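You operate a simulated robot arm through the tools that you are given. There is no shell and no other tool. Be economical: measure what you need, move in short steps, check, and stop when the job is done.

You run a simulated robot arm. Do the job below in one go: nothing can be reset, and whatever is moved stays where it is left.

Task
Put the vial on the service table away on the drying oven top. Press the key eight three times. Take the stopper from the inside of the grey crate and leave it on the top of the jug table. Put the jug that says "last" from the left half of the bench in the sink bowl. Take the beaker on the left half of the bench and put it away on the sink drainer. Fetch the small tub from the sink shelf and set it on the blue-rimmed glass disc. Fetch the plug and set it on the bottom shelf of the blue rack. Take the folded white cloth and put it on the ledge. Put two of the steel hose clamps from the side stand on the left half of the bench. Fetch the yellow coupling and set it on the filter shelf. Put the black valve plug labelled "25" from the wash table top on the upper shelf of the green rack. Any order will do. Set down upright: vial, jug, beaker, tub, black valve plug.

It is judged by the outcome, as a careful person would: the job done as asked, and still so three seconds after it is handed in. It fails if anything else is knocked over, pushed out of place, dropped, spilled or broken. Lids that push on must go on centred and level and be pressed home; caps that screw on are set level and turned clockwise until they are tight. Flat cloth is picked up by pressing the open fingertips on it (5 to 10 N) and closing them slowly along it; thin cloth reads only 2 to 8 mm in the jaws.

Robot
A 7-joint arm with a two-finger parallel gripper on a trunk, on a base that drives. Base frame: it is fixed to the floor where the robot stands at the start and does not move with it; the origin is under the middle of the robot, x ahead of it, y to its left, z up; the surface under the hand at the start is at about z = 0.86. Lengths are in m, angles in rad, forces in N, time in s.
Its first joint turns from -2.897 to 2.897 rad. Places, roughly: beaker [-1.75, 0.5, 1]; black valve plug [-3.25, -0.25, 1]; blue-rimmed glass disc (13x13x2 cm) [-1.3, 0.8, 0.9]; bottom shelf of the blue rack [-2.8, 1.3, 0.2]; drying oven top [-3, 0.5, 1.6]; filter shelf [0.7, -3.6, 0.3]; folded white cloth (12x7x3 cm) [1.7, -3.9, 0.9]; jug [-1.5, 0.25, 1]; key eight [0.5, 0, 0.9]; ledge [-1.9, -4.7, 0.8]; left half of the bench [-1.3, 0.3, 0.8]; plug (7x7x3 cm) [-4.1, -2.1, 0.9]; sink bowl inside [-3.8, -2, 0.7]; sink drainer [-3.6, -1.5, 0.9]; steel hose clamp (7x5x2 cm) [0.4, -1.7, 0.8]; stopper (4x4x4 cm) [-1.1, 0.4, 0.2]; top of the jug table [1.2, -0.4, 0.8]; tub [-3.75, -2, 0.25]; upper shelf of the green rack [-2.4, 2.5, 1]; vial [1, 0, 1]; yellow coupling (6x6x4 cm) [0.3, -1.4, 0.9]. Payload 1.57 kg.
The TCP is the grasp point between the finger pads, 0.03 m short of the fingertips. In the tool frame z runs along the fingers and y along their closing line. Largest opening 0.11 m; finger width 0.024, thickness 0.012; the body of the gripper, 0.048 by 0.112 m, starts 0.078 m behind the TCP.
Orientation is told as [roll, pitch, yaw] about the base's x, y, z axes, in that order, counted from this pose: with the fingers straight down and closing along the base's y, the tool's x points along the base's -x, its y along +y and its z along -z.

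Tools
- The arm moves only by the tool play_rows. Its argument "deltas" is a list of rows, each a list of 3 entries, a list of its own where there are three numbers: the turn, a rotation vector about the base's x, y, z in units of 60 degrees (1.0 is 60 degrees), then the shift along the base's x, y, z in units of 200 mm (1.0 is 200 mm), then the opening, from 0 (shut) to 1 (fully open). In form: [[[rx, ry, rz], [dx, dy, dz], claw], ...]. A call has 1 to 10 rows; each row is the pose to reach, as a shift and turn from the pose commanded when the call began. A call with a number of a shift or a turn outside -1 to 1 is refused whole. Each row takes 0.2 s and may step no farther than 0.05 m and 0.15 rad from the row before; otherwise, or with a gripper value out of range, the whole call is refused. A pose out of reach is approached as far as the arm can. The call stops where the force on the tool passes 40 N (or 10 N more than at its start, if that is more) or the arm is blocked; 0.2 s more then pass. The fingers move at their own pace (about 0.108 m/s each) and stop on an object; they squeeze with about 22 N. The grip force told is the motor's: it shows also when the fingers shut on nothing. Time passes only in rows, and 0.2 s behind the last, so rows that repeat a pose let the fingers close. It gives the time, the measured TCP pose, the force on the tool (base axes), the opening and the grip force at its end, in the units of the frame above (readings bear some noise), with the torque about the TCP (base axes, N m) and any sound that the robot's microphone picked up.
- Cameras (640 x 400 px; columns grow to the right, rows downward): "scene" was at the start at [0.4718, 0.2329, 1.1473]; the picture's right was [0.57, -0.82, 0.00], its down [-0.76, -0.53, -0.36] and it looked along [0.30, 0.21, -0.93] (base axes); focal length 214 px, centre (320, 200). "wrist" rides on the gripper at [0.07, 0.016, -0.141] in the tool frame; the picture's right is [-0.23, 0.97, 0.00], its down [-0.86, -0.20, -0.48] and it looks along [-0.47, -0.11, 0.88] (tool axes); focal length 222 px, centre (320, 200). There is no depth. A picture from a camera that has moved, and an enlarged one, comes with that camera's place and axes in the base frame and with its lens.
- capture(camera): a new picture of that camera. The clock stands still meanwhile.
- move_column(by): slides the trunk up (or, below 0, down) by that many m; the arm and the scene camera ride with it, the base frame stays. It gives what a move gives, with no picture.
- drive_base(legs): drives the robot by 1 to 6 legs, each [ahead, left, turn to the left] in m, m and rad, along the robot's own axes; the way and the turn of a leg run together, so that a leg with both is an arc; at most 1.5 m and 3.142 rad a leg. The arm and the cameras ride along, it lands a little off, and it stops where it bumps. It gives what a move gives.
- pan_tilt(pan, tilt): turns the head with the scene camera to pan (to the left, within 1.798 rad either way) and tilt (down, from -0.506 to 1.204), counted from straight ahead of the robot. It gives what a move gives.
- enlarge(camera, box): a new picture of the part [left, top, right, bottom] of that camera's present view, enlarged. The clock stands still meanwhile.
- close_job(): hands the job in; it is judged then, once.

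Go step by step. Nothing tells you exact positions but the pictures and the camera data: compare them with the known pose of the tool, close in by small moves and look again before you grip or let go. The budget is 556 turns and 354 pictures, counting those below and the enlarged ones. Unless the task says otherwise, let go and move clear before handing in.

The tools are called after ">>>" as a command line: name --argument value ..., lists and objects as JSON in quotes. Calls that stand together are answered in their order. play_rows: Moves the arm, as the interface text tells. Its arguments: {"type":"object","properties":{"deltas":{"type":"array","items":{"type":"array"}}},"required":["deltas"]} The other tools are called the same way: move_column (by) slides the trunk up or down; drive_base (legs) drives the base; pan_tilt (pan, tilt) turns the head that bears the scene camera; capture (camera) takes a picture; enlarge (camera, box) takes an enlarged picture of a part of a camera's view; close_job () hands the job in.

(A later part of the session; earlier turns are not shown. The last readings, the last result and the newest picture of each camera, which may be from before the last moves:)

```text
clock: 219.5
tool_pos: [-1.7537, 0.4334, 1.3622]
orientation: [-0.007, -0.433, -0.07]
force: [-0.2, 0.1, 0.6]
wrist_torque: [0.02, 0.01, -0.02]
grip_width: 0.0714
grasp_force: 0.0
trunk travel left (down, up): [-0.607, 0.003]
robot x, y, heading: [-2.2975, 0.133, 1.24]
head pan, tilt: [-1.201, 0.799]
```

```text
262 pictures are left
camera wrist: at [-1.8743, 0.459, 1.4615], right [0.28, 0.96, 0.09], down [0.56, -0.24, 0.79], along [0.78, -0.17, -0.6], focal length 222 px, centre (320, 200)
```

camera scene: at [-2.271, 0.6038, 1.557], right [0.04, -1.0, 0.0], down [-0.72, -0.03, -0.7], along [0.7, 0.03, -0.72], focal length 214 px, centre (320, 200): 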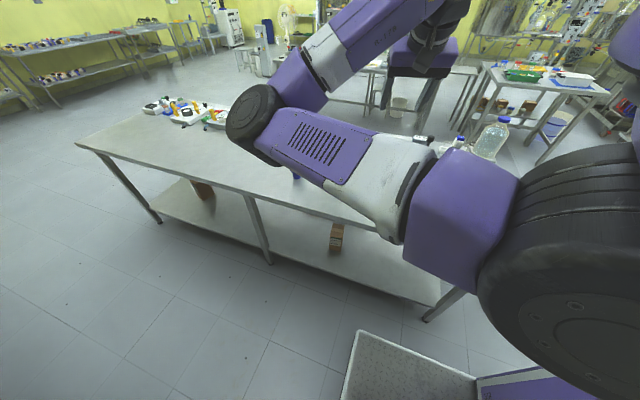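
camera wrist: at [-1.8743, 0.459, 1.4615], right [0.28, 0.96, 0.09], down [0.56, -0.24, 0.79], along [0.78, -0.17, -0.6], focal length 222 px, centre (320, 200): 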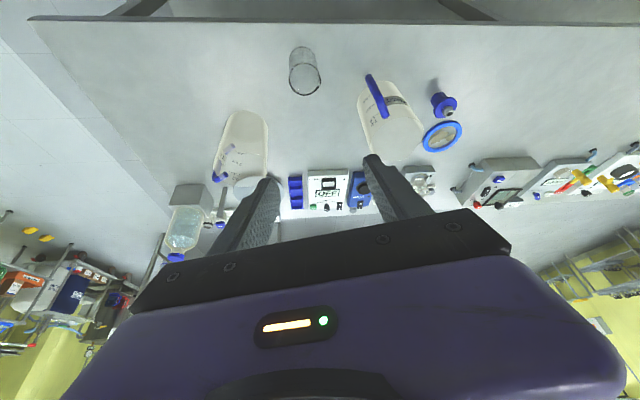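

>>> enlarge --camera "wrist" --box '[180, 30, 480, 230]'

```text
2.00 times, centred on (330, 130) of wrist
camera zoom: at [-1.8743, 0.459, 1.4615], right [0.28, 0.96, 0.09], down [0.56, -0.24, 0.79], along [0.78, -0.17, -0.6], focal length 444 px, centre (300, 340)
```

zoom: 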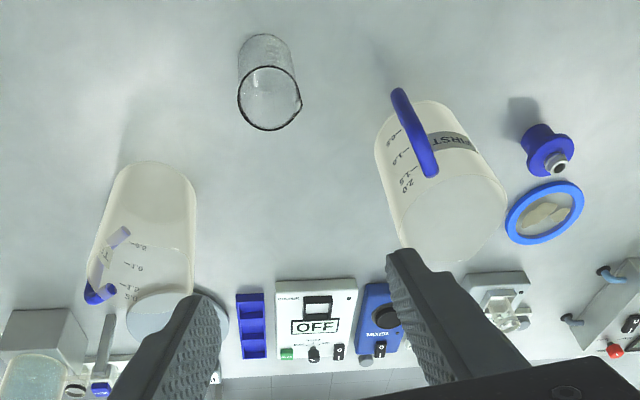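

Jug B reads "FIRST", so the other one should be "LAST". I'll take the beaker at about (-1.66, 0.41) first, with the tool straight down.

>>> play_rows --deltas '[[[0.01, 0.13, 0], [0.1, 0, -0.15], 1], [[0.02, 0.27, 0], [0.2, -0.04, -0.3], 1], [[0.029, 0.412, 0], [0.3, -0.08, -0.45], 1], [[0.029, 0.412, 0], [0.4, -0.12, -0.65], 1], [[0.029, 0.412, 0], [0.468, -0.122, -0.85], 1], [[0.029, 0.412, 0], [0.468, -0.122, -1.0], 1]]'

>>> capture --camera "wrist"

```text
clock: 220.9
tool_pos: [-1.6576, 0.4087, 1.1616]
orientation: [-0.006, 0.0, -0.071]
force: [0.0, 0.5, -0.7]
wrist_torque: [-0.01, 0.02, 0.02]
grip_width: 0.1099
grasp_force: 0.0
trunk travel left (down, up): [-0.607, 0.003]
robot x, y, heading: [-2.3017, 0.1322, 1.242]
head pan, tilt: [-1.201, 0.799]
```

```text
260 pictures are left
camera wrist: at [-1.7269, 0.4309, 1.3031], right [0.3, 0.96, 0.0], down [0.84, -0.26, 0.48], along [0.46, -0.15, -0.88], focal length 222 px, centre (320, 200)
```

wrist: 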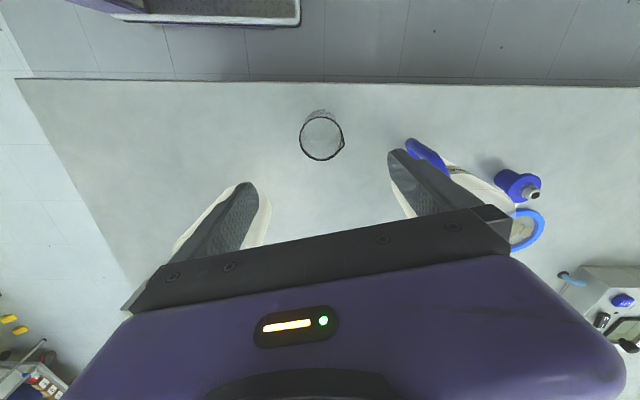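

>>> play_rows --deltas '[[[0, 0, 0], [0.02, -0.013, -0.25], 1], [[0, 0, 0], [0.02, -0.013, -0.5], 1], [[0, 0, 0], [0.02, -0.013, -0.75], 1]]'

>>> capture --camera "wrist"

```text
refused: row 1 steps farther than a row can; nothing moved
```

```text
259 pictures are left
camera wrist: at [-1.7269, 0.4309, 1.3031], right [0.3, 0.96, 0.0], down [0.84, -0.26, 0.48], along [0.46, -0.15, -0.88], focal length 222 px, centre (320, 200)
```

wrist: 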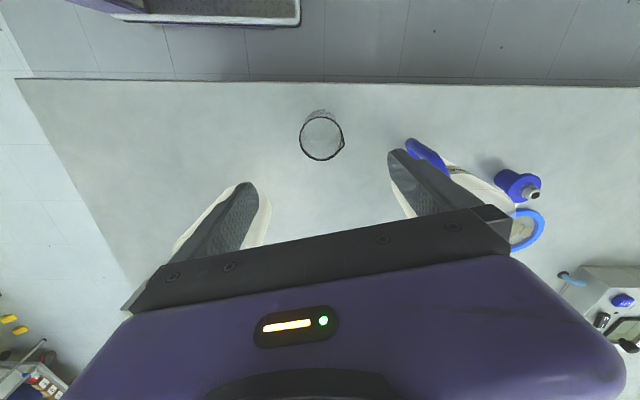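

>>> play_rows --deltas '[[[0, 0, 0], [0.02, -0.013, -0.2], 1], [[0, 0, 0], [0.02, -0.013, -0.44], 1], [[0, 0, 0], [0.02, -0.013, -0.68], 1], [[0, 0, 0], [0.02, -0.013, -0.85], 1]]'

>>> capture --camera "wrist"

```text
clock: 221.9
tool_pos: [-1.6558, 0.406, 0.9925]
orientation: [-0.004, -0.002, -0.071]
force: [-0.4, -1.3, -0.1]
wrist_torque: [-0.01, 0.0, -0.02]
grip_width: 0.11
grasp_force: 0.0
trunk travel left (down, up): [-0.607, 0.003]
robot x, y, heading: [-2.3015, 0.1339, 1.245]
head pan, tilt: [-1.201, 0.799]
```

```text
258 pictures are left
camera wrist: at [-1.7233, 0.4278, 1.1336], right [0.3, 0.96, 0.0], down [0.84, -0.26, 0.48], along [0.46, -0.15, -0.88], focal length 222 px, centre (320, 200)
```

wrist: 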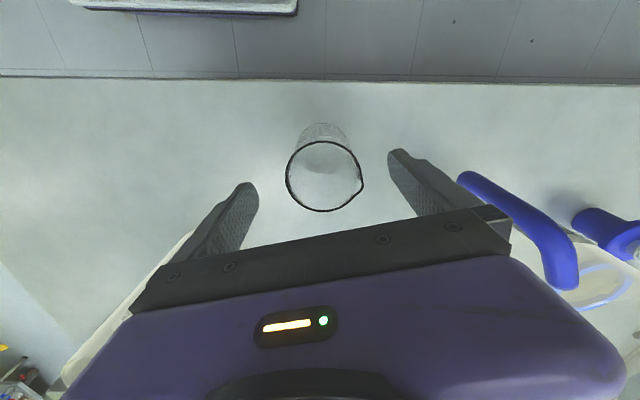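

>>> play_rows --deltas '[[[0, 0, 0], [0.01, 0, -0.2], 1], [[0, 0, 0], [0.01, 0, -0.33], 1], [[0, 0, 0], [0.01, 0, -0.33], 0.6], [[0, 0, 0], [0.01, 0, -0.33], 0.4], [[0, 0, 0], [0.01, 0, -0.33], 0.4], [[0, 0, 0], [0.01, 0, -0.33], 0.4]]'

>>> play_rows --deltas '[[[0, 0, 0], [0, 0, 0.1], 0.4], [[0, 0, 0], [0, 0, 0.3], 0.4], [[0, 0, 0], [0, 0, 0.5], 0.4]]'

>>> capture --camera "wrist"

```text
clock: 223.3
tool_pos: [-1.6541, 0.4068, 0.9272]
orientation: [-0.004, -0.001, -0.071]
force: [0.0, -0.4, -0.3]
wrist_torque: [-0.02, 0.02, 0.02]
grip_width: 0.0706
grasp_force: 21.7
trunk travel left (down, up): [-0.607, 0.003]
robot x, y, heading: [-2.2989, 0.1297, 1.245]
head pan, tilt: [-1.201, 0.799]
```

```text
clock: 224.1
tool_pos: [-1.6531, 0.4057, 1.0265]
orientation: [-0.005, 0.001, -0.069]
force: [0.1, -0.6, -1.2]
wrist_torque: [0.01, 0.01, -0.01]
grip_width: 0.0702
grasp_force: 22.0
trunk travel left (down, up): [-0.607, 0.003]
robot x, y, heading: [-2.3011, 0.1325, 1.244]
head pan, tilt: [-1.201, 0.799]
```

```text
257 pictures are left
camera wrist: at [-1.7217, 0.4279, 1.1678], right [0.3, 0.96, 0.0], down [0.84, -0.26, 0.48], along [0.46, -0.15, -0.88], focal length 222 px, centre (320, 200)
```

wrist: 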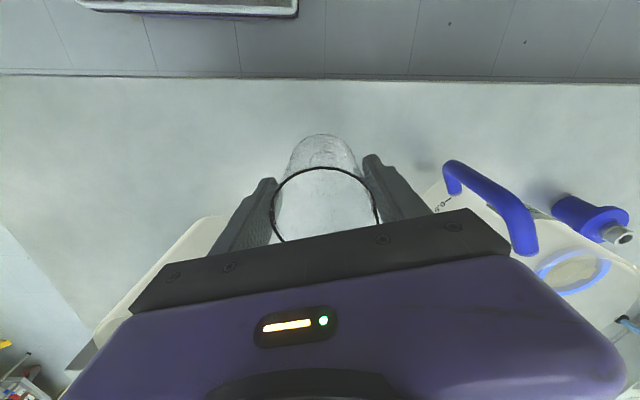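

The beaker is held. I'll lift it, reverse out of the aisle, turn to face the wall, and slide left to the sink.

>>> play_rows --deltas '[[[0, 0, 0], [0, 0, 0.25], 0.4], [[0, 0, 0], [0, 0, 0.5], 0.4], [[0, 0, 0], [0, 0, 0.75], 0.4], [[0, 0, 0], [-0.05, 0.02, 0.98], 0.4]]'

>>> play_rows --deltas '[[[0, 0, 0], [0, 0, 0.2], 0.4], [[0, 0, 0], [0, 0, 0.45], 0.4]]'

>>> drive_base --legs '[[-1.1, 0, 0], [0, -0.25, 0], [0, 0, 1.57], [0, 0.9, 0]]'

>>> pan_tilt --pan -0.2 --tilt 0.7

>>> capture --camera "scene"

>>> capture --camera "wrist"

```text
clock: 225.1
tool_pos: [-1.663, 0.4092, 1.2221]
orientation: [-0.006, 0.0, -0.07]
force: [0.4, 0.3, -1.0]
wrist_torque: [-0.02, 0.03, 0.01]
grip_width: 0.07
grasp_force: 22.1
trunk travel left (down, up): [-0.607, 0.003]
robot x, y, heading: [-2.2995, 0.1273, 1.241]
head pan, tilt: [-1.201, 0.799]
```

```text
clock: 225.7
tool_pos: [-1.6631, 0.4107, 1.3116]
orientation: [-0.005, 0.001, -0.071]
force: [0.0, -0.2, -1.3]
wrist_torque: [-0.02, 0.04, -0.02]
grip_width: 0.07
grasp_force: 21.7
trunk travel left (down, up): [-0.607, 0.003]
robot x, y, heading: [-2.298, 0.133, 1.241]
head pan, tilt: [-1.201, 0.799]
```

```text
clock: 240.8
tool_pos: [-2.9742, -1.1926, 1.3119]
orientation: [-0.006, 0.0, 1.507]
force: [-0.5, 0.4, -0.8]
wrist_torque: [-0.01, 0.04, -0.04]
grip_width: 0.0698
grasp_force: 21.9
trunk travel left (down, up): [-0.607, 0.003]
robot x, y, heading: [-2.6905, -1.8286, 2.823]
head pan, tilt: [-1.201, 0.799]
```

```text
clock: 242.1
tool_pos: [-2.975, -1.1927, 1.3123]
orientation: [-0.006, -0.001, 1.506]
force: [-0.7, 0.2, -0.3]
wrist_torque: [0.0, 0.03, 0.0]
grip_width: 0.0694
grasp_force: 21.5
trunk travel left (down, up): [-0.607, 0.003]
robot x, y, heading: [-2.6895, -1.8292, 2.816]
head pan, tilt: [-0.201, 0.7]
```

```text
256 pictures are left
camera scene: at [-3.2353, -1.8372, 1.5652], right [0.5, 0.87, 0.0], down [0.56, -0.32, -0.76], along [-0.66, 0.38, -0.64], focal length 214 px, centre (320, 200)
```

scene: 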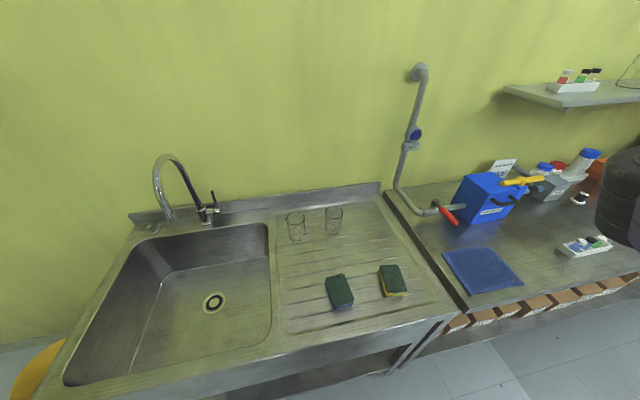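

```text
255 pictures are left
camera wrist: at [-2.9968, -1.2609, 1.453], right [-0.96, 0.29, 0.0], down [0.25, 0.84, 0.48], along [0.14, 0.46, -0.88], focal length 222 px, centre (320, 200)
```

wrist: 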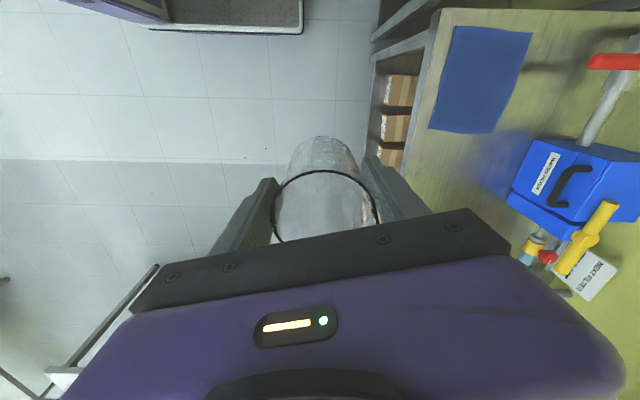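

I can see the drainer with two sponges and two glasses; a free spot lies near (-3.575, -1.46). I'll move closer and swing the hand there.

>>> drive_base --legs '[[0.18, 0.3, 0]]'

>>> play_rows --deltas '[[[0, 0, 0.13], [-0.2, -0.05, 0], 0.4], [[0, 0, 0.26], [-0.4, -0.1, 0], 0.4], [[0, 0, 0.39], [-0.6, -0.14, 0], 0.4], [[0, 0, 0.52], [-0.8, -0.17, -0.1], 0.4], [[0, 0, 0.65], [-1.0, -0.2, -0.2], 0.4], [[0, 0, 0.78], [-1.0, -0.2, -0.4], 0.4]]'

>>> capture --camera "wrist"

```text
clock: 244.4
tool_pos: [-3.245, -1.4206, 1.3116]
orientation: [-0.007, 0.0, 1.509]
force: [-0.6, 1.0, -0.2]
wrist_torque: [0.0, 0.0, 0.0]
grip_width: 0.0695
grasp_force: 22.1
trunk travel left (down, up): [-0.607, 0.003]
robot x, y, heading: [-2.9606, -2.0565, 2.822]
head pan, tilt: [-0.201, 0.7]
```

```text
clock: 245.8
tool_pos: [-3.4468, -1.46, 1.2321]
orientation: [-0.005, -0.003, 2.326]
force: [-0.2, -0.4, -0.2]
wrist_torque: [-0.01, -0.03, -0.01]
grip_width: 0.0694
grasp_force: 22.0
trunk travel left (down, up): [-0.607, 0.003]
robot x, y, heading: [-2.9641, -2.0518, 2.82]
head pan, tilt: [-0.201, 0.7]
```

```text
254 pictures are left
camera wrist: at [-3.4104, -1.523, 1.3729], right [-0.86, -0.5, 0.0], down [-0.44, 0.76, 0.48], along [-0.24, 0.42, -0.88], focal length 222 px, centre (320, 200)
```

wrist: 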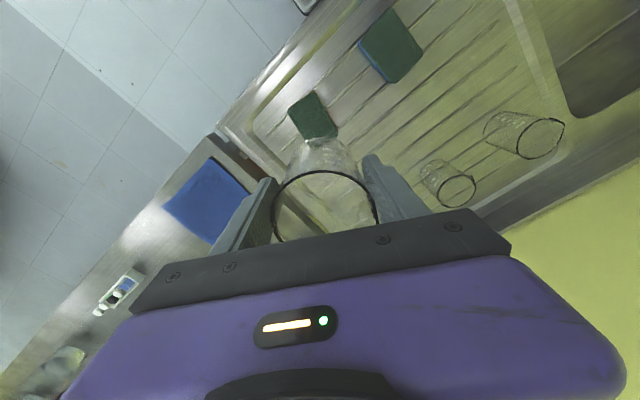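

>>> play_rows --deltas '[[[0, 0, 0], [-0.22, 0, 0], 0.4], [[0, 0, 0], [-0.44, 0, 0], 0.4], [[0, 0, 0], [-0.64, 0, -0.1], 0.4], [[0, 0, 0], [-0.64, 0, -0.3], 0.4], [[0, 0, 0], [-0.64, 0, -0.5], 0.4], [[0, 0, 0], [-0.64, 0, -0.7], 0.4], [[0, 0, 0], [-0.64, 0, -0.9], 0.4], [[0, 0, 0], [-0.64, 0, -1.0], 0.4]]'

>>> capture --camera "wrist"

>>> capture --camera "scene"

```text
clock: 247.6
tool_pos: [-3.5737, -1.4609, 1.03]
orientation: [-0.006, -0.001, 2.325]
force: [0.3, 0.0, -1.0]
wrist_torque: [0.01, -0.02, -0.03]
grip_width: 0.0692
grasp_force: 21.2
trunk travel left (down, up): [-0.607, 0.003]
robot x, y, heading: [-2.9591, -2.0513, 2.82]
head pan, tilt: [-0.201, 0.7]
```

```text
253 pictures are left
camera wrist: at [-3.5369, -1.5228, 1.1726], right [-0.87, -0.5, 0.0], down [-0.44, 0.76, 0.48], along [-0.24, 0.42, -0.88], focal length 222 px, centre (320, 200)
```

wrist: 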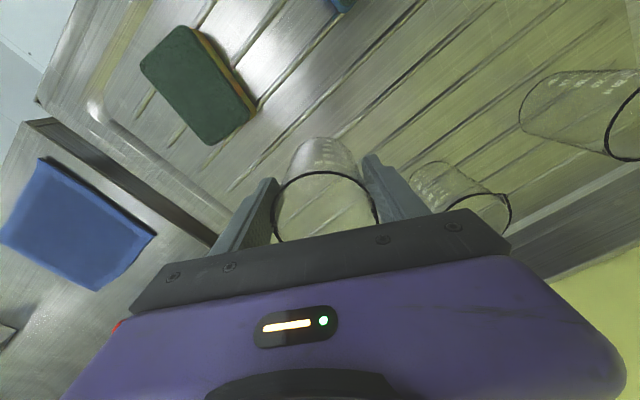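

```text
252 pictures are left
camera scene: at [-3.5033, -2.0657, 1.5653], right [0.5, 0.87, 0.0], down [0.56, -0.32, -0.76], along [-0.66, 0.38, -0.64], focal length 214 px, centre (320, 200)
```

scene: 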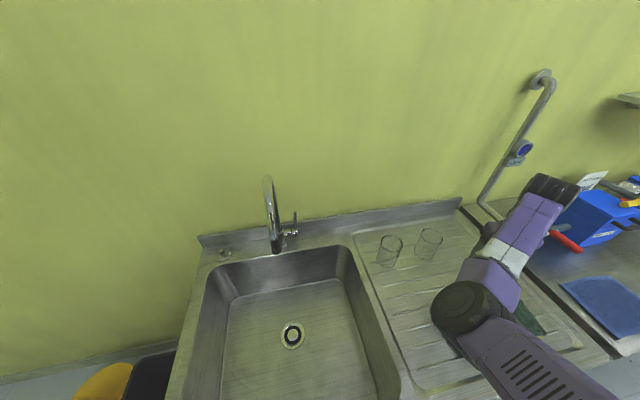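

>>> play_rows --deltas '[[[0, 0, 0], [0, 0, -0.12], 0.4], [[0, 0, 0], [0, 0, -0.24], 0.4], [[0, 0, 0], [0, 0, -0.27], 0.4], [[0, 0, 0], [0, 0, -0.3], 0.4], [[0, 0, 0], [0, 0, -0.32], 0.4]]'

```text
clock: 248.8
tool_pos: [-3.573, -1.4596, 0.9703]
orientation: [-0.006, -0.007, 2.321]
force: [1.7, -3.3, 19.1]
wrist_torque: [0.13, 0.18, -0.07]
grip_width: 0.0697
grasp_force: 22.0
trunk travel left (down, up): [-0.607, 0.003]
robot x, y, heading: [-2.959, -2.0511, 2.824]
head pan, tilt: [-0.201, 0.7]
```

Contact is made. I'll ease up, open slightly, and withdraw.

>>> play_rows --deltas '[[[0, 0, 0], [0, 0, 0.02], 0.4], [[0, 0, 0], [0, 0, 0.025], 0.7], [[0, 0, 0], [0, 0, 0.025], 0.8], [[0, 0, 0], [0, 0, 0.025], 0.85], [[0, 0, 0], [0, 0, 0.025], 0.85], [[0, 0, 0], [0, 0, 0.2], 0.85], [[0, 0, 0], [0, 0, 0.4], 0.85], [[0, 0, 0], [0, 0, 0.6], 0.85], [[0, 0, 0], [0, 0, 0.8], 0.85]]'

>>> capture --camera "wrist"

>>> pan_tilt --pan 0.1 --tilt 0.7

>>> capture --camera "scene"

```text
clock: 250.8
tool_pos: [-3.5738, -1.4607, 1.1283]
orientation: [-0.003, 0.0, 2.326]
force: [-0.3, 0.6, -0.3]
wrist_torque: [0.01, 0.02, 0.02]
grip_width: 0.0934
grasp_force: 0.0
trunk travel left (down, up): [-0.607, 0.003]
robot x, y, heading: [-2.9576, -2.0497, 2.821]
head pan, tilt: [-0.201, 0.7]
```

```text
251 pictures are left
camera wrist: at [-3.5376, -1.5225, 1.2695], right [-0.87, -0.5, 0.0], down [-0.44, 0.76, 0.48], along [-0.24, 0.42, -0.88], focal length 222 px, centre (320, 200)
```

wrist: 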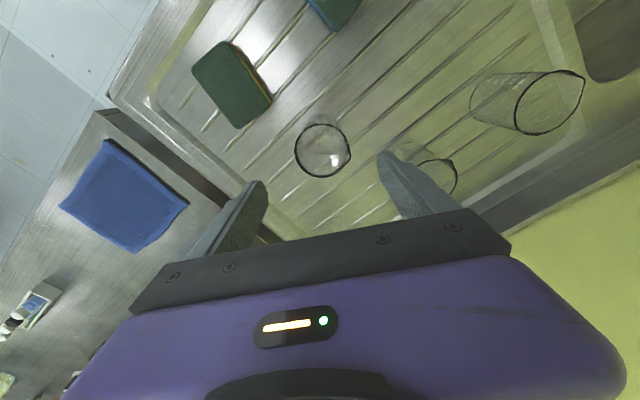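

```text
clock: 251.6
tool_pos: [-3.5734, -1.4604, 1.1285]
orientation: [-0.003, -0.002, 2.325]
force: [0.2, -0.8, 0.3]
wrist_torque: [0.01, 0.0, 0.03]
grip_width: 0.0937
grasp_force: 0.1
trunk travel left (down, up): [-0.607, 0.003]
robot x, y, heading: [-2.9625, -2.0553, 2.819]
head pan, tilt: [0.099, 0.7]
```

```text
250 pictures are left
camera scene: at [-3.5125, -2.0893, 1.5652], right [0.22, 0.98, 0.0], down [0.63, -0.14, -0.76], along [-0.75, 0.17, -0.64], focal length 214 px, centre (320, 200)
```

scene: 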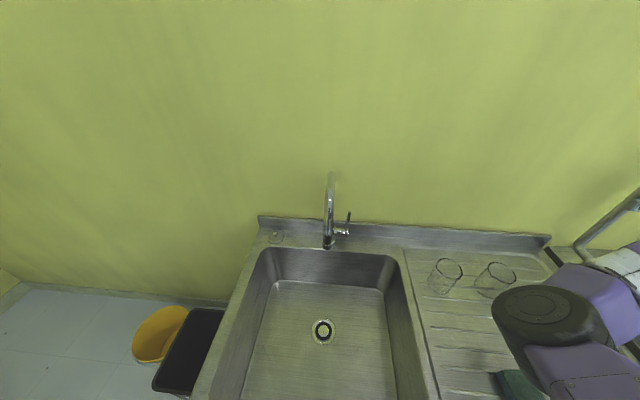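

The beaker stands on the drainer. The plug is at the sink's back-left corner; I'll zoom in.

>>> enlarge --camera "scene" --box '[240, 200, 360, 280]'

```text
5.00 times, centred on (300, 240) of scene
camera zoom: at [-3.5125, -2.0893, 1.5652], right [0.22, 0.98, 0.0], down [0.63, -0.14, -0.76], along [-0.75, 0.17, -0.64], focal length 1072 px, centre (420, 0)
```

zoom: 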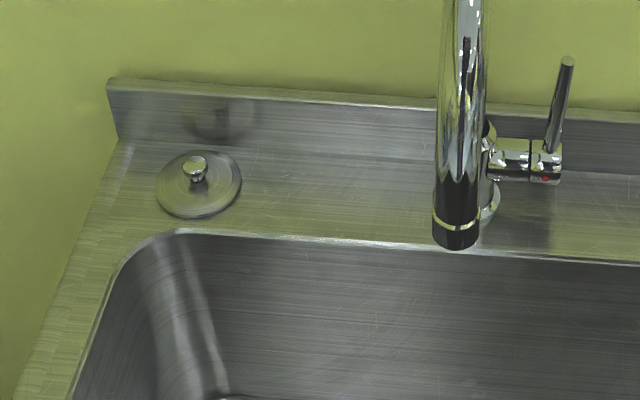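

The plug is a disc with a knob, near (-4.10, -2.137). I'll check the floor on the left for the mop before moving.

>>> pan_tilt --pan 0.6 --tilt 0.9

>>> capture --camera "scene"

```text
clock: 252.5
tool_pos: [-3.5742, -1.4609, 1.1273]
orientation: [-0.006, 0.0, 2.323]
force: [0.7, 0.4, 0.4]
wrist_torque: [-0.01, 0.0, 0.02]
grip_width: 0.0935
grasp_force: 0.1
trunk travel left (down, up): [-0.607, 0.003]
robot x, y, heading: [-2.9588, -2.0524, 2.819]
head pan, tilt: [0.6, 0.901]
```

```text
248 pictures are left
camera scene: at [-3.5022, -2.1288, 1.5491], right [-0.28, 0.96, 0.0], down [0.75, 0.22, -0.62], along [-0.6, -0.17, -0.78], focal length 214 px, centre (320, 200)
```

scene: 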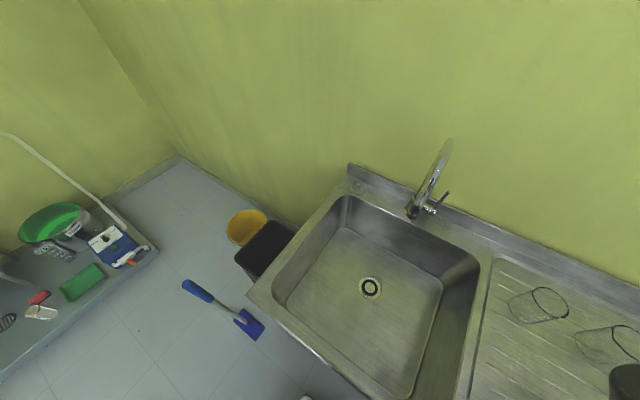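

The mop lies left of the sink, so I'll stay here, rotate left 0.6, and reach the plug with a tilted hand.

>>> drive_base --legs '[[0, 0.05, 0.6]]'

>>> play_rows --deltas '[[[0, 0, 0], [-0.2, 0.05, 0], 0.4], [[0, 0, 0], [-0.4, 0.1, 0], 0.4]]'

>>> capture --camera "wrist"

```text
clock: 254.5
tool_pos: [-3.8022, -1.9586, 1.1288]
orientation: [-0.006, 0.0, 2.924]
force: [-0.3, -0.5, -1.4]
wrist_torque: [0.01, -0.01, 0.01]
grip_width: 0.0935
grasp_force: 0.1
trunk travel left (down, up): [-0.607, 0.003]
robot x, y, heading: [-2.9627, -2.1042, -2.863]
head pan, tilt: [0.6, 0.901]
```

```text
clock: 254.9
tool_pos: [-3.8216, -1.9547, 1.1275]
orientation: [0.001, 0.027, 2.929]
force: [0.9, 0.0, -0.7]
wrist_torque: [0.04, -0.01, 0.03]
grip_width: 0.0437
grasp_force: 0.0
trunk travel left (down, up): [-0.607, 0.003]
robot x, y, heading: [-2.9559, -2.1041, -2.862]
head pan, tilt: [0.6, 0.901]
stopped in row 1: the force on the tool passed its limit at 109 N (the readings are from after the stop); the commanded pose is now the measured one
```

```text
247 pictures are left
camera wrist: at [-3.76, -1.9845, 1.2706], right [-0.43, -0.9, 0.0], down [-0.81, 0.38, 0.46], along [-0.41, 0.2, -0.89], focal length 222 px, centre (320, 200)
```

wrist: 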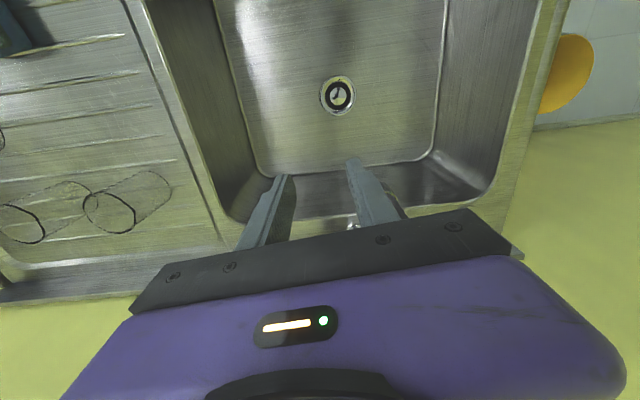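

The hand touched the tap. I'll back off immediately and check.

>>> play_rows --deltas '[[[0, 0, 0], [0.15, -0.03, 0], 0.4], [[0, 0, 0], [0.4, -0.06, 0.0], 0.4], [[0, 0, 0], [0.6, -0.1, 0.1], 0.4], [[0, 0, 0], [0.8, -0.13, 0.3], 0.4]]'

>>> capture --camera "wrist"

>>> pan_tilt --pan -0.4 --tilt 0.6

>>> capture --camera "scene"

```text
refused: row 2 steps farther than a row can; nothing moved
```

```text
246 pictures are left
camera wrist: at [-3.76, -1.9845, 1.2706], right [-0.43, -0.9, 0.0], down [-0.81, 0.38, 0.46], along [-0.41, 0.2, -0.89], focal length 222 px, centre (320, 200)
```

wrist: 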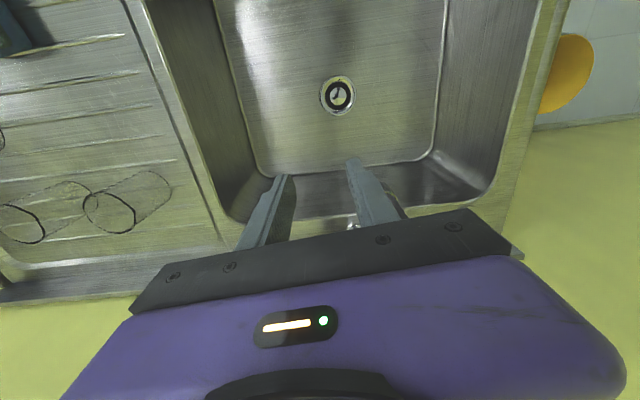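

```text
clock: 256.2
tool_pos: [-3.8215, -1.9546, 1.1268]
orientation: [0.002, 0.027, 2.928]
force: [7.6, -2.3, 0.9]
wrist_torque: [0.14, 0.51, 0.3]
grip_width: 0.044
grasp_force: 0.0
trunk travel left (down, up): [-0.607, 0.003]
robot x, y, heading: [-2.961, -2.0999, -2.861]
head pan, tilt: [-0.4, 0.6]
```

```text
245 pictures are left
camera scene: at [-3.4051, -2.4015, 1.5739], right [0.12, 0.99, 0.0], down [0.56, -0.07, -0.83], along [-0.82, 0.1, -0.56], focal length 214 px, centre (320, 200)
```

scene: 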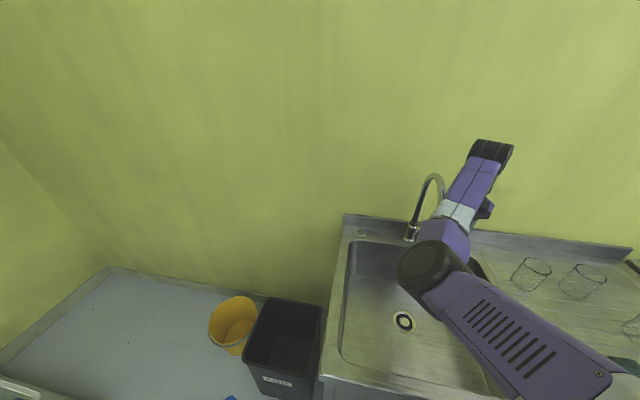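

>>> play_rows --deltas '[[[0, 0, 0], [0.15, -0.03, 0], 0.4], [[0, 0, 0], [0.37, -0.06, 0.0], 0.4], [[0, 0, 0], [0.58, -0.1, 0.08], 0.4], [[0, 0, 0], [0.7, -0.13, 0.25], 0.4], [[0, 0, 0], [0.75, -0.13, 0.48], 0.4], [[0, 0, 0], [0.75, -0.13, 0.7], 0.4]]'

>>> capture --camera "scene"

>>> capture --camera "wrist"

```text
clock: 257.6
tool_pos: [-3.6708, -1.9807, 1.268]
orientation: [0.003, 0.028, 2.929]
force: [-0.5, -0.1, 0.2]
wrist_torque: [0.0, 0.04, -0.01]
grip_width: 0.0439
grasp_force: 0.1
trunk travel left (down, up): [-0.607, 0.003]
robot x, y, heading: [-2.9632, -2.1004, -2.864]
head pan, tilt: [-0.4, 0.6]
```

```text
244 pictures are left
camera scene: at [-3.4055, -2.4015, 1.5737], right [0.12, 0.99, 0.0], down [0.56, -0.07, -0.82], along [-0.82, 0.1, -0.57], focal length 214 px, centre (320, 200)
```

scene: 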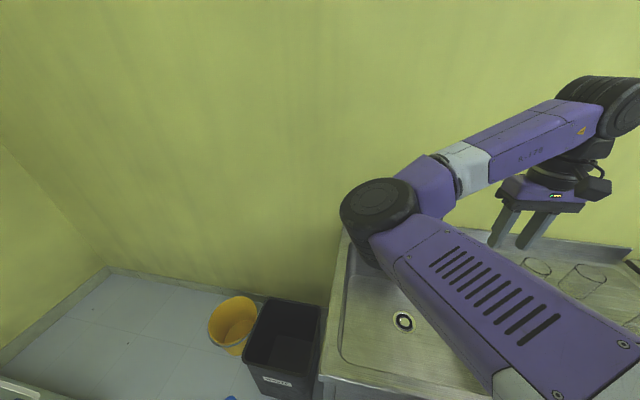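

```text
243 pictures are left
camera wrist: at [-3.6089, -2.01, 1.4105], right [-0.43, -0.9, 0.0], down [-0.81, 0.38, 0.45], along [-0.41, 0.2, -0.89], focal length 222 px, centre (320, 200)
```

wrist: 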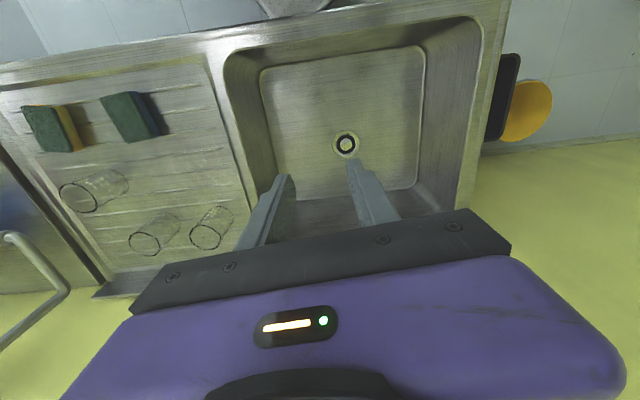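

The tap seems intact, and glasses too. I'll swing the hand left to the plug's lane, clear of the tap, then tilt forward.

>>> play_rows --deltas '[[[0, 0, 0.1], [0, -0.2, 0], 0.5], [[0, -0.027, 0.2], [0, -0.4, 0], 0.5], [[0, -0.027, 0.2], [0, -0.6, 0], 0.5], [[0, -0.027, 0.2], [0, -0.79, 0], 0.5]]'

>>> play_rows --deltas '[[[0, 0.13, 0], [-0.1, 0, 0], 0.5], [[0, 0.26, 0], [-0.25, 0, -0.1], 0.5], [[0, 0.39, 0], [-0.4, 0, -0.2], 0.5], [[0, 0.52, 0], [-0.55, 0, -0.3], 0.5], [[0, 0.65, 0], [-0.7, 0, -0.45], 0.5], [[0, 0.65, 0], [-0.85, 0, -0.6], 0.5]]'

>>> capture --camera "wrist"

>>> capture --camera "scene"

```text
clock: 258.6
tool_pos: [-3.6712, -2.1384, 1.267]
orientation: [0.001, 0.055, 3.138]
force: [-0.2, 0.7, -0.5]
wrist_torque: [0.01, -0.02, 0.02]
grip_width: 0.0551
grasp_force: 0.1
trunk travel left (down, up): [-0.607, 0.003]
robot x, y, heading: [-2.9611, -2.105, -2.861]
head pan, tilt: [-0.4, 0.6]
```

```text
clock: 260.0
tool_pos: [-3.8428, -2.1388, 1.1474]
orientation: [0.005, -0.628, 3.136]
force: [0.0, 0.5, 0.7]
wrist_torque: [-0.01, 0.0, -0.07]
grip_width: 0.055
grasp_force: 0.1
trunk travel left (down, up): [-0.607, 0.003]
robot x, y, heading: [-2.958, -2.1025, -2.863]
head pan, tilt: [-0.4, 0.6]
```

```text
242 pictures are left
camera wrist: at [-3.7024, -2.1555, 1.2207], right [-0.19, -0.97, 0.14], down [-0.41, 0.2, 0.89], along [-0.89, 0.11, -0.44], focal length 222 px, centre (320, 200)
```

wrist: 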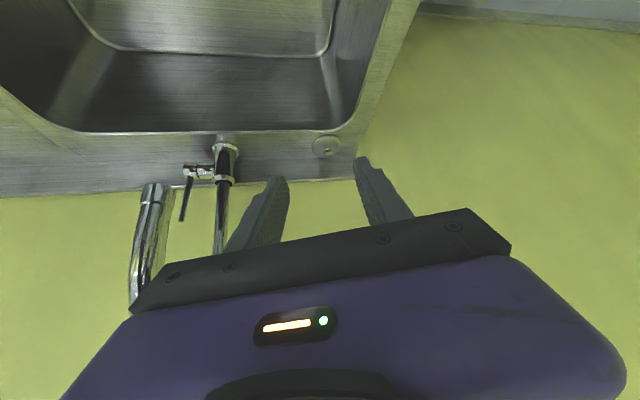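

```text
241 pictures are left
camera scene: at [-3.4051, -2.4017, 1.574], right [0.12, 0.99, 0.0], down [0.56, -0.07, -0.83], along [-0.82, 0.1, -0.56], focal length 214 px, centre (320, 200)
```

scene: 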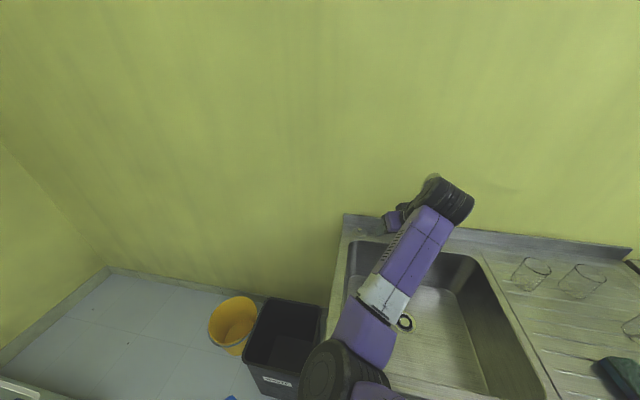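

The plug lies straight ahead in this lane, at about (-4.09, -2.137). I'll approach.

>>> play_rows --deltas '[[[0, 0, 0], [-0.17, 0.005, -0.17], 0.5], [[0, 0, 0], [-0.34, 0.005, -0.34], 0.5], [[0, 0, 0], [-0.51, 0.005, -0.5], 0.5], [[0, 0, 0], [-0.68, 0.005, -0.66], 0.5], [[0, 0, 0], [-0.85, 0.005, -0.8], 0.5]]'

>>> capture --camera "wrist"

```text
clock: 261.2
tool_pos: [-4.0135, -2.1377, 0.9875]
orientation: [0.005, -0.628, 3.136]
force: [-0.1, 1.2, -1.0]
wrist_torque: [0.02, 0.03, 0.0]
grip_width: 0.0549
grasp_force: 0.1
trunk travel left (down, up): [-0.607, 0.003]
robot x, y, heading: [-2.9617, -2.1016, -2.86]
head pan, tilt: [-0.4, 0.6]
```

```text
240 pictures are left
camera wrist: at [-3.8736, -2.1543, 1.0607], right [-0.19, -0.97, 0.14], down [-0.41, 0.2, 0.89], along [-0.89, 0.11, -0.44], focal length 222 px, centre (320, 200)
```

wrist: 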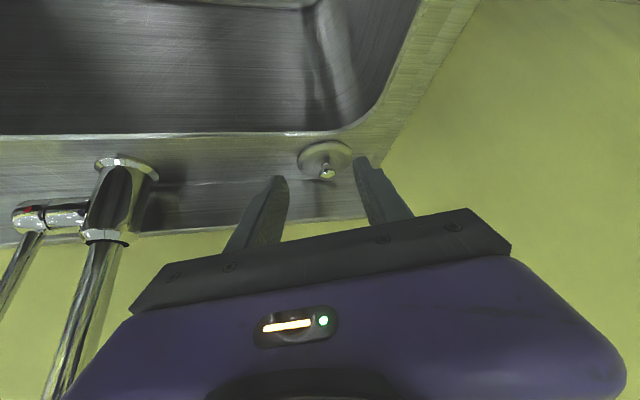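

>>> play_rows --deltas '[[[0, 0, 0], [-0.15, -0.01, -0.1], 0.5], [[0, 0, 0], [-0.285, -0.012, -0.19], 0.5], [[0, 0, 0], [-0.285, -0.012, -0.215], 0.5]]'

>>> capture --camera "wrist"

```text
clock: 262.0
tool_pos: [-4.0615, -2.1385, 0.9472]
orientation: [0.002, -0.627, 3.136]
force: [-0.5, 0.6, 0.6]
wrist_torque: [0.0, 0.0, 0.02]
grip_width: 0.0549
grasp_force: 0.1
out of reach, approached as far as the arm can: row 2, 3
trunk travel left (down, up): [-0.607, 0.003]
robot x, y, heading: [-2.9611, -2.1028, -2.858]
head pan, tilt: [-0.4, 0.6]
```

```text
239 pictures are left
camera wrist: at [-3.9226, -2.1544, 1.0203], right [-0.19, -0.97, 0.13], down [-0.41, 0.2, 0.89], along [-0.89, 0.11, -0.44], focal length 222 px, centre (320, 200)
```

wrist: 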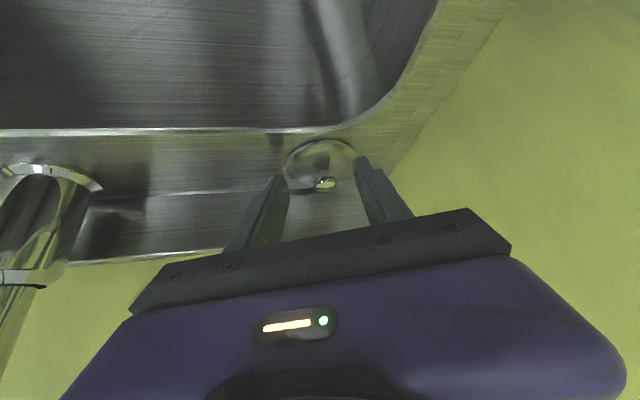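

Just short of reach. I'll drive forward 2 cm and lower the trunk a few millimetres.

>>> drive_base --legs '[[0.022, 0, 0]]'

>>> move_column --by -0.006

>>> capture --camera "wrist"

```text
clock: 262.8
tool_pos: [-4.0819, -2.1444, 0.9463]
orientation: [0.0, -0.626, 3.139]
force: [0.7, 0.2, -0.1]
wrist_torque: [-0.01, 0.0, -0.02]
grip_width: 0.0551
grasp_force: 0.0
trunk travel left (down, up): [-0.607, 0.003]
robot x, y, heading: [-2.9835, -2.1047, -2.856]
head pan, tilt: [-0.4, 0.6]
```

```text
clock: 263.3
tool_pos: [-4.0825, -2.1441, 0.9395]
orientation: [0.002, -0.627, 3.139]
force: [-0.1, 0.5, 0.7]
wrist_torque: [0.02, -0.02, -0.02]
grip_width: 0.055
grasp_force: 0.0
trunk travel left (down, up): [-0.601, 0.009]
robot x, y, heading: [-2.9811, -2.1096, -2.865]
head pan, tilt: [-0.4, 0.6]
```

```text
238 pictures are left
camera wrist: at [-3.9435, -2.1609, 1.014], right [-0.19, -0.97, 0.13], down [-0.41, 0.2, 0.89], along [-0.89, 0.11, -0.44], focal length 222 px, centre (320, 200)
```

wrist: 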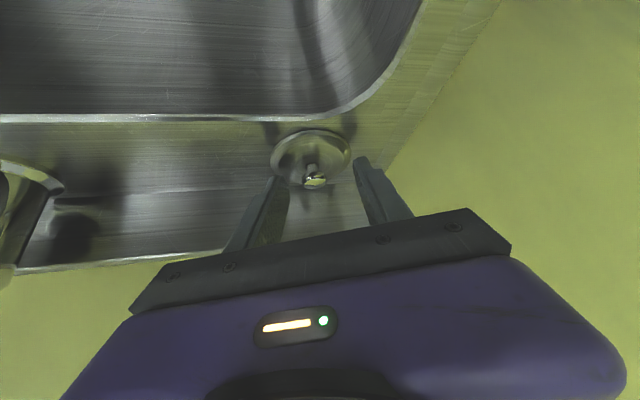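

>>> play_rows --deltas '[[[0, 0, 0], [0, 0, 0], 0.25], [[0, 0, 0], [0, 0, 0], 0.05], [[0, 0, 0], [0, 0, 0], 0.05], [[0, 0, 0], [0, 0, 0], 0.05]]'

>>> capture --camera "wrist"

```text
clock: 264.3
tool_pos: [-4.0832, -2.1434, 0.9395]
orientation: [0.001, -0.626, 3.138]
force: [0.6, -0.2, 0.6]
wrist_torque: [-0.01, 0.04, -0.01]
grip_width: 0.0189
grasp_force: 21.6
trunk travel left (down, up): [-0.601, 0.009]
robot x, y, heading: [-2.9789, -2.1092, -2.862]
head pan, tilt: [-0.4, 0.6]
```

```text
237 pictures are left
camera wrist: at [-3.9435, -2.1608, 1.0141], right [-0.19, -0.97, 0.14], down [-0.41, 0.2, 0.89], along [-0.89, 0.11, -0.44], focal length 222 px, centre (320, 200)
```

wrist: 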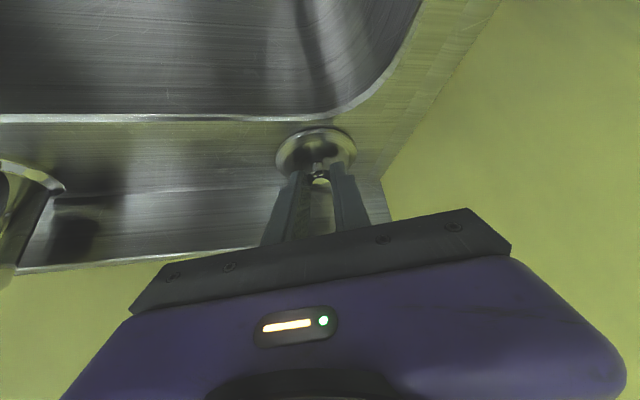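

>>> play_rows --deltas '[[[0, 0, 0], [0, 0, 0.1], 0.05], [[0, 0, 0], [0, 0, 0.3], 0.05], [[0, 0, 0], [0.15, 0, 0.4], 0.05], [[0, 0, 0], [0.35, 0, 0.5], 0.05], [[0, 0, 0], [0.55, 0, 0.6], 0.05], [[0, 0, 0], [0.75, 0, 0.7], 0.05], [[0, 0, 0], [0.95, 0, 0.8], 0.05]]'

>>> capture --camera "wrist"

```text
clock: 265.9
tool_pos: [-3.8905, -2.145, 1.0995]
orientation: [0.005, -0.626, 3.137]
force: [-0.5, -0.5, -0.1]
wrist_torque: [-0.02, -0.03, 0.01]
grip_width: 0.0192
grasp_force: 22.1
trunk travel left (down, up): [-0.601, 0.009]
robot x, y, heading: [-2.9821, -2.1071, -2.862]
head pan, tilt: [-0.4, 0.6]
```

```text
236 pictures are left
camera wrist: at [-3.7526, -2.1615, 1.1735], right [-0.19, -0.97, 0.14], down [-0.41, 0.2, 0.89], along [-0.89, 0.11, -0.44], focal length 222 px, centre (320, 200)
```

wrist: 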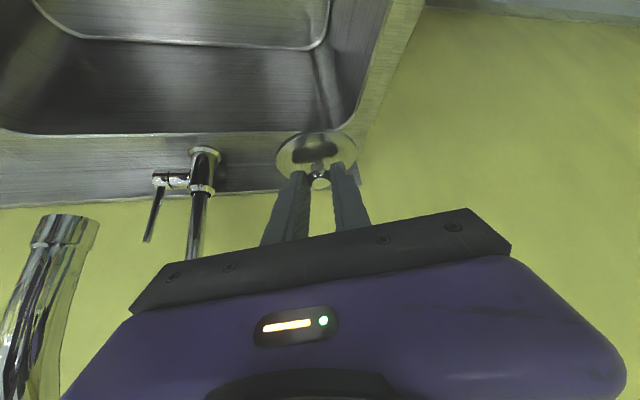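

The plug is held. I'll continue straight back out of the tap's area.

>>> play_rows --deltas '[[[0, 0, 0], [0.24, -0.02, 0.0], 0.05], [[0, 0, 0], [0.48, -0.04, 0], 0.05], [[0, 0, 0], [0.7, -0.06, 0.1], 0.05], [[0, 0, 0], [0.9, -0.06, 0.2], 0.05], [[0, 0, 0], [1.0, -0.06, 0.4], 0.05]]'

>>> drive_base --legs '[[-0.45, 0, 0], [0, 0, -0.6]]'

>>> pan_tilt --pan 0.0 --tilt 0.8

>>> capture --camera "scene"

```text
clock: 267.1
tool_pos: [-3.7249, -2.1577, 1.1451]
orientation: [0.006, -0.648, 3.136]
force: [-0.7, 1.1, -1.3]
wrist_torque: [-0.02, -0.03, -0.02]
grip_width: 0.0189
grasp_force: 21.8
out of reach, approached as far as the arm can: row 4, 5
trunk travel left (down, up): [-0.601, 0.009]
robot x, y, heading: [-2.9809, -2.1081, -2.863]
head pan, tilt: [-0.4, 0.6]
```

```text
clock: 271.5
tool_pos: [-3.1899, -1.6076, 1.1453]
orientation: [0.004, -0.647, 2.536]
force: [-1.3, 0.2, 0.0]
wrist_torque: [0.05, 0.01, -0.02]
grip_width: 0.019
grasp_force: 21.5
trunk travel left (down, up): [-0.601, 0.009]
robot x, y, heading: [-2.5518, -1.9894, 2.822]
head pan, tilt: [-0.4, 0.6]
```

```text
clock: 272.4
tool_pos: [-3.1903, -1.6077, 1.1459]
orientation: [0.006, -0.648, 2.538]
force: [0.2, -0.2, 0.4]
wrist_torque: [-0.01, -0.02, 0.0]
grip_width: 0.0191
grasp_force: 22.2
trunk travel left (down, up): [-0.601, 0.009]
robot x, y, heading: [-2.5466, -1.9857, 2.82]
head pan, tilt: [0.0, 0.799]
```

```text
235 pictures are left
camera scene: at [-3.0958, -2.0148, 1.551], right [0.32, 0.95, 0.0], down [0.68, -0.23, -0.7], along [-0.66, 0.22, -0.72], focal length 214 px, centre (320, 200)
```

scene: 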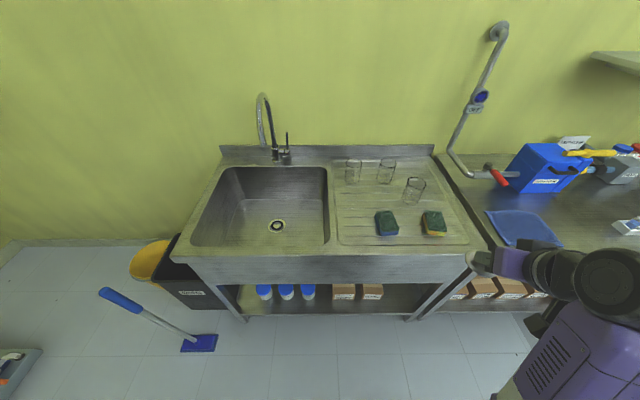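

The sink area is all in order; three blue-lidded tubs stand on the shelf below. I'll back off and test how low the arm gets.

>>> drive_base --legs '[[-0.5, 0, 0]]'

>>> move_column --by -0.6

>>> play_rows --deltas '[[[0, 0, 0], [0, 0, -0.2], 0.05], [[0, 0, 0], [0, 0, -0.4], 0.05], [[0, 0, 0], [0, 0, -0.6], 0.05], [[0, 0, 0], [0, 0, -0.8], 0.05], [[0, 0, 0], [0, 0, -1.0], 0.05]]'

>>> capture --camera "scene"

```text
clock: 275.3
tool_pos: [-2.7139, -1.7653, 1.1452]
orientation: [0.006, -0.647, 2.537]
force: [0.3, 0.0, 0.3]
wrist_torque: [0.02, 0.0, 0.0]
grip_width: 0.0194
grasp_force: 22.1
trunk travel left (down, up): [-0.601, 0.009]
robot x, y, heading: [-2.0726, -2.1438, 2.821]
head pan, tilt: [0.0, 0.799]
```

```text
refused: -0.6 is not a number from -0.4 to 0.4
```

```text
clock: 276.5
tool_pos: [-2.7149, -1.7661, 0.9435]
orientation: [0.005, -0.649, 2.538]
force: [-0.2, -0.1, -0.1]
wrist_torque: [0.01, -0.02, 0.0]
grip_width: 0.0189
grasp_force: 21.8
trunk travel left (down, up): [-0.601, 0.009]
robot x, y, heading: [-2.0729, -2.1414, 2.826]
head pan, tilt: [0.0, 0.799]
```

```text
234 pictures are left
camera scene: at [-2.6195, -2.173, 1.551], right [0.31, 0.95, 0.0], down [0.68, -0.22, -0.7], along [-0.66, 0.22, -0.72], focal length 214 px, centre (320, 200)
```

scene: 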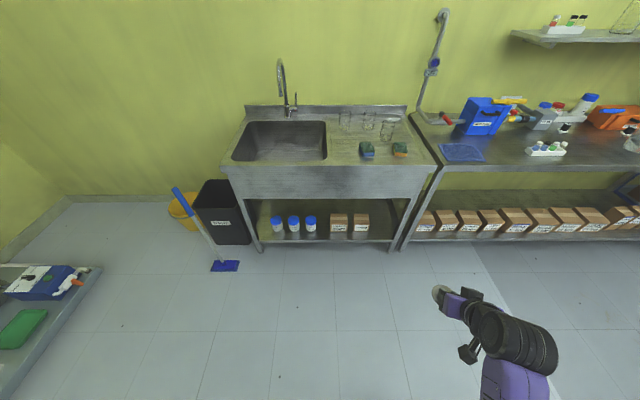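

>>> play_rows --deltas '[[[0, 0, 0], [0, 0, -0.2], 0.05], [[0, 0, 0], [0, 0, -0.4], 0.05], [[0, 0, 0], [0, 0, -0.6], 0.05], [[0, 0, 0], [0, 0, -0.8], 0.05], [[0, 0, 0], [0, 0, -1.0], 0.05]]'

>>> play_rows --deltas '[[[0, 0, 0], [0, 0, -0.2], 0.05], [[0, 0, 0], [0, 0, -0.4], 0.05], [[0, 0, 0], [0, 0, -0.6], 0.05], [[0, 0, 0], [0, 0, -0.8], 0.05], [[0, 0, 0], [0, 0, -1.0], 0.05]]'

>>> capture --camera "scene"

```text
clock: 277.7
tool_pos: [-2.7149, -1.7643, 0.7452]
orientation: [0.006, -0.649, 2.538]
force: [-0.1, 0.1, -0.6]
wrist_torque: [0.0, 0.0, -0.03]
grip_width: 0.0188
grasp_force: 21.9
trunk travel left (down, up): [-0.601, 0.009]
robot x, y, heading: [-2.0765, -2.1381, 2.823]
head pan, tilt: [0.0, 0.799]
```

```text
clock: 278.9
tool_pos: [-2.7146, -1.7656, 0.5861]
orientation: [0.004, -0.65, 2.535]
force: [-0.6, 0.1, -0.7]
wrist_torque: [-0.03, -0.02, 0.0]
grip_width: 0.019
grasp_force: 22.1
out of reach, approached as far as the arm can: row 5
trunk travel left (down, up): [-0.601, 0.009]
robot x, y, heading: [-2.0774, -2.1467, 2.821]
head pan, tilt: [0.0, 0.799]
```

```text
233 pictures are left
camera scene: at [-2.6195, -2.1728, 1.551], right [0.31, 0.95, 0.0], down [0.68, -0.22, -0.7], along [-0.66, 0.22, -0.72], focal length 214 px, centre (320, 200)
```

scene: 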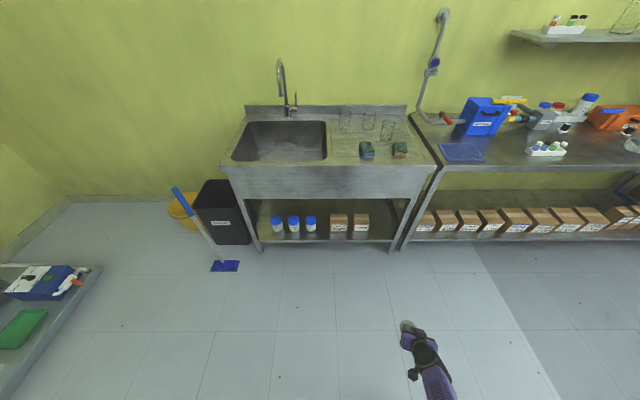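

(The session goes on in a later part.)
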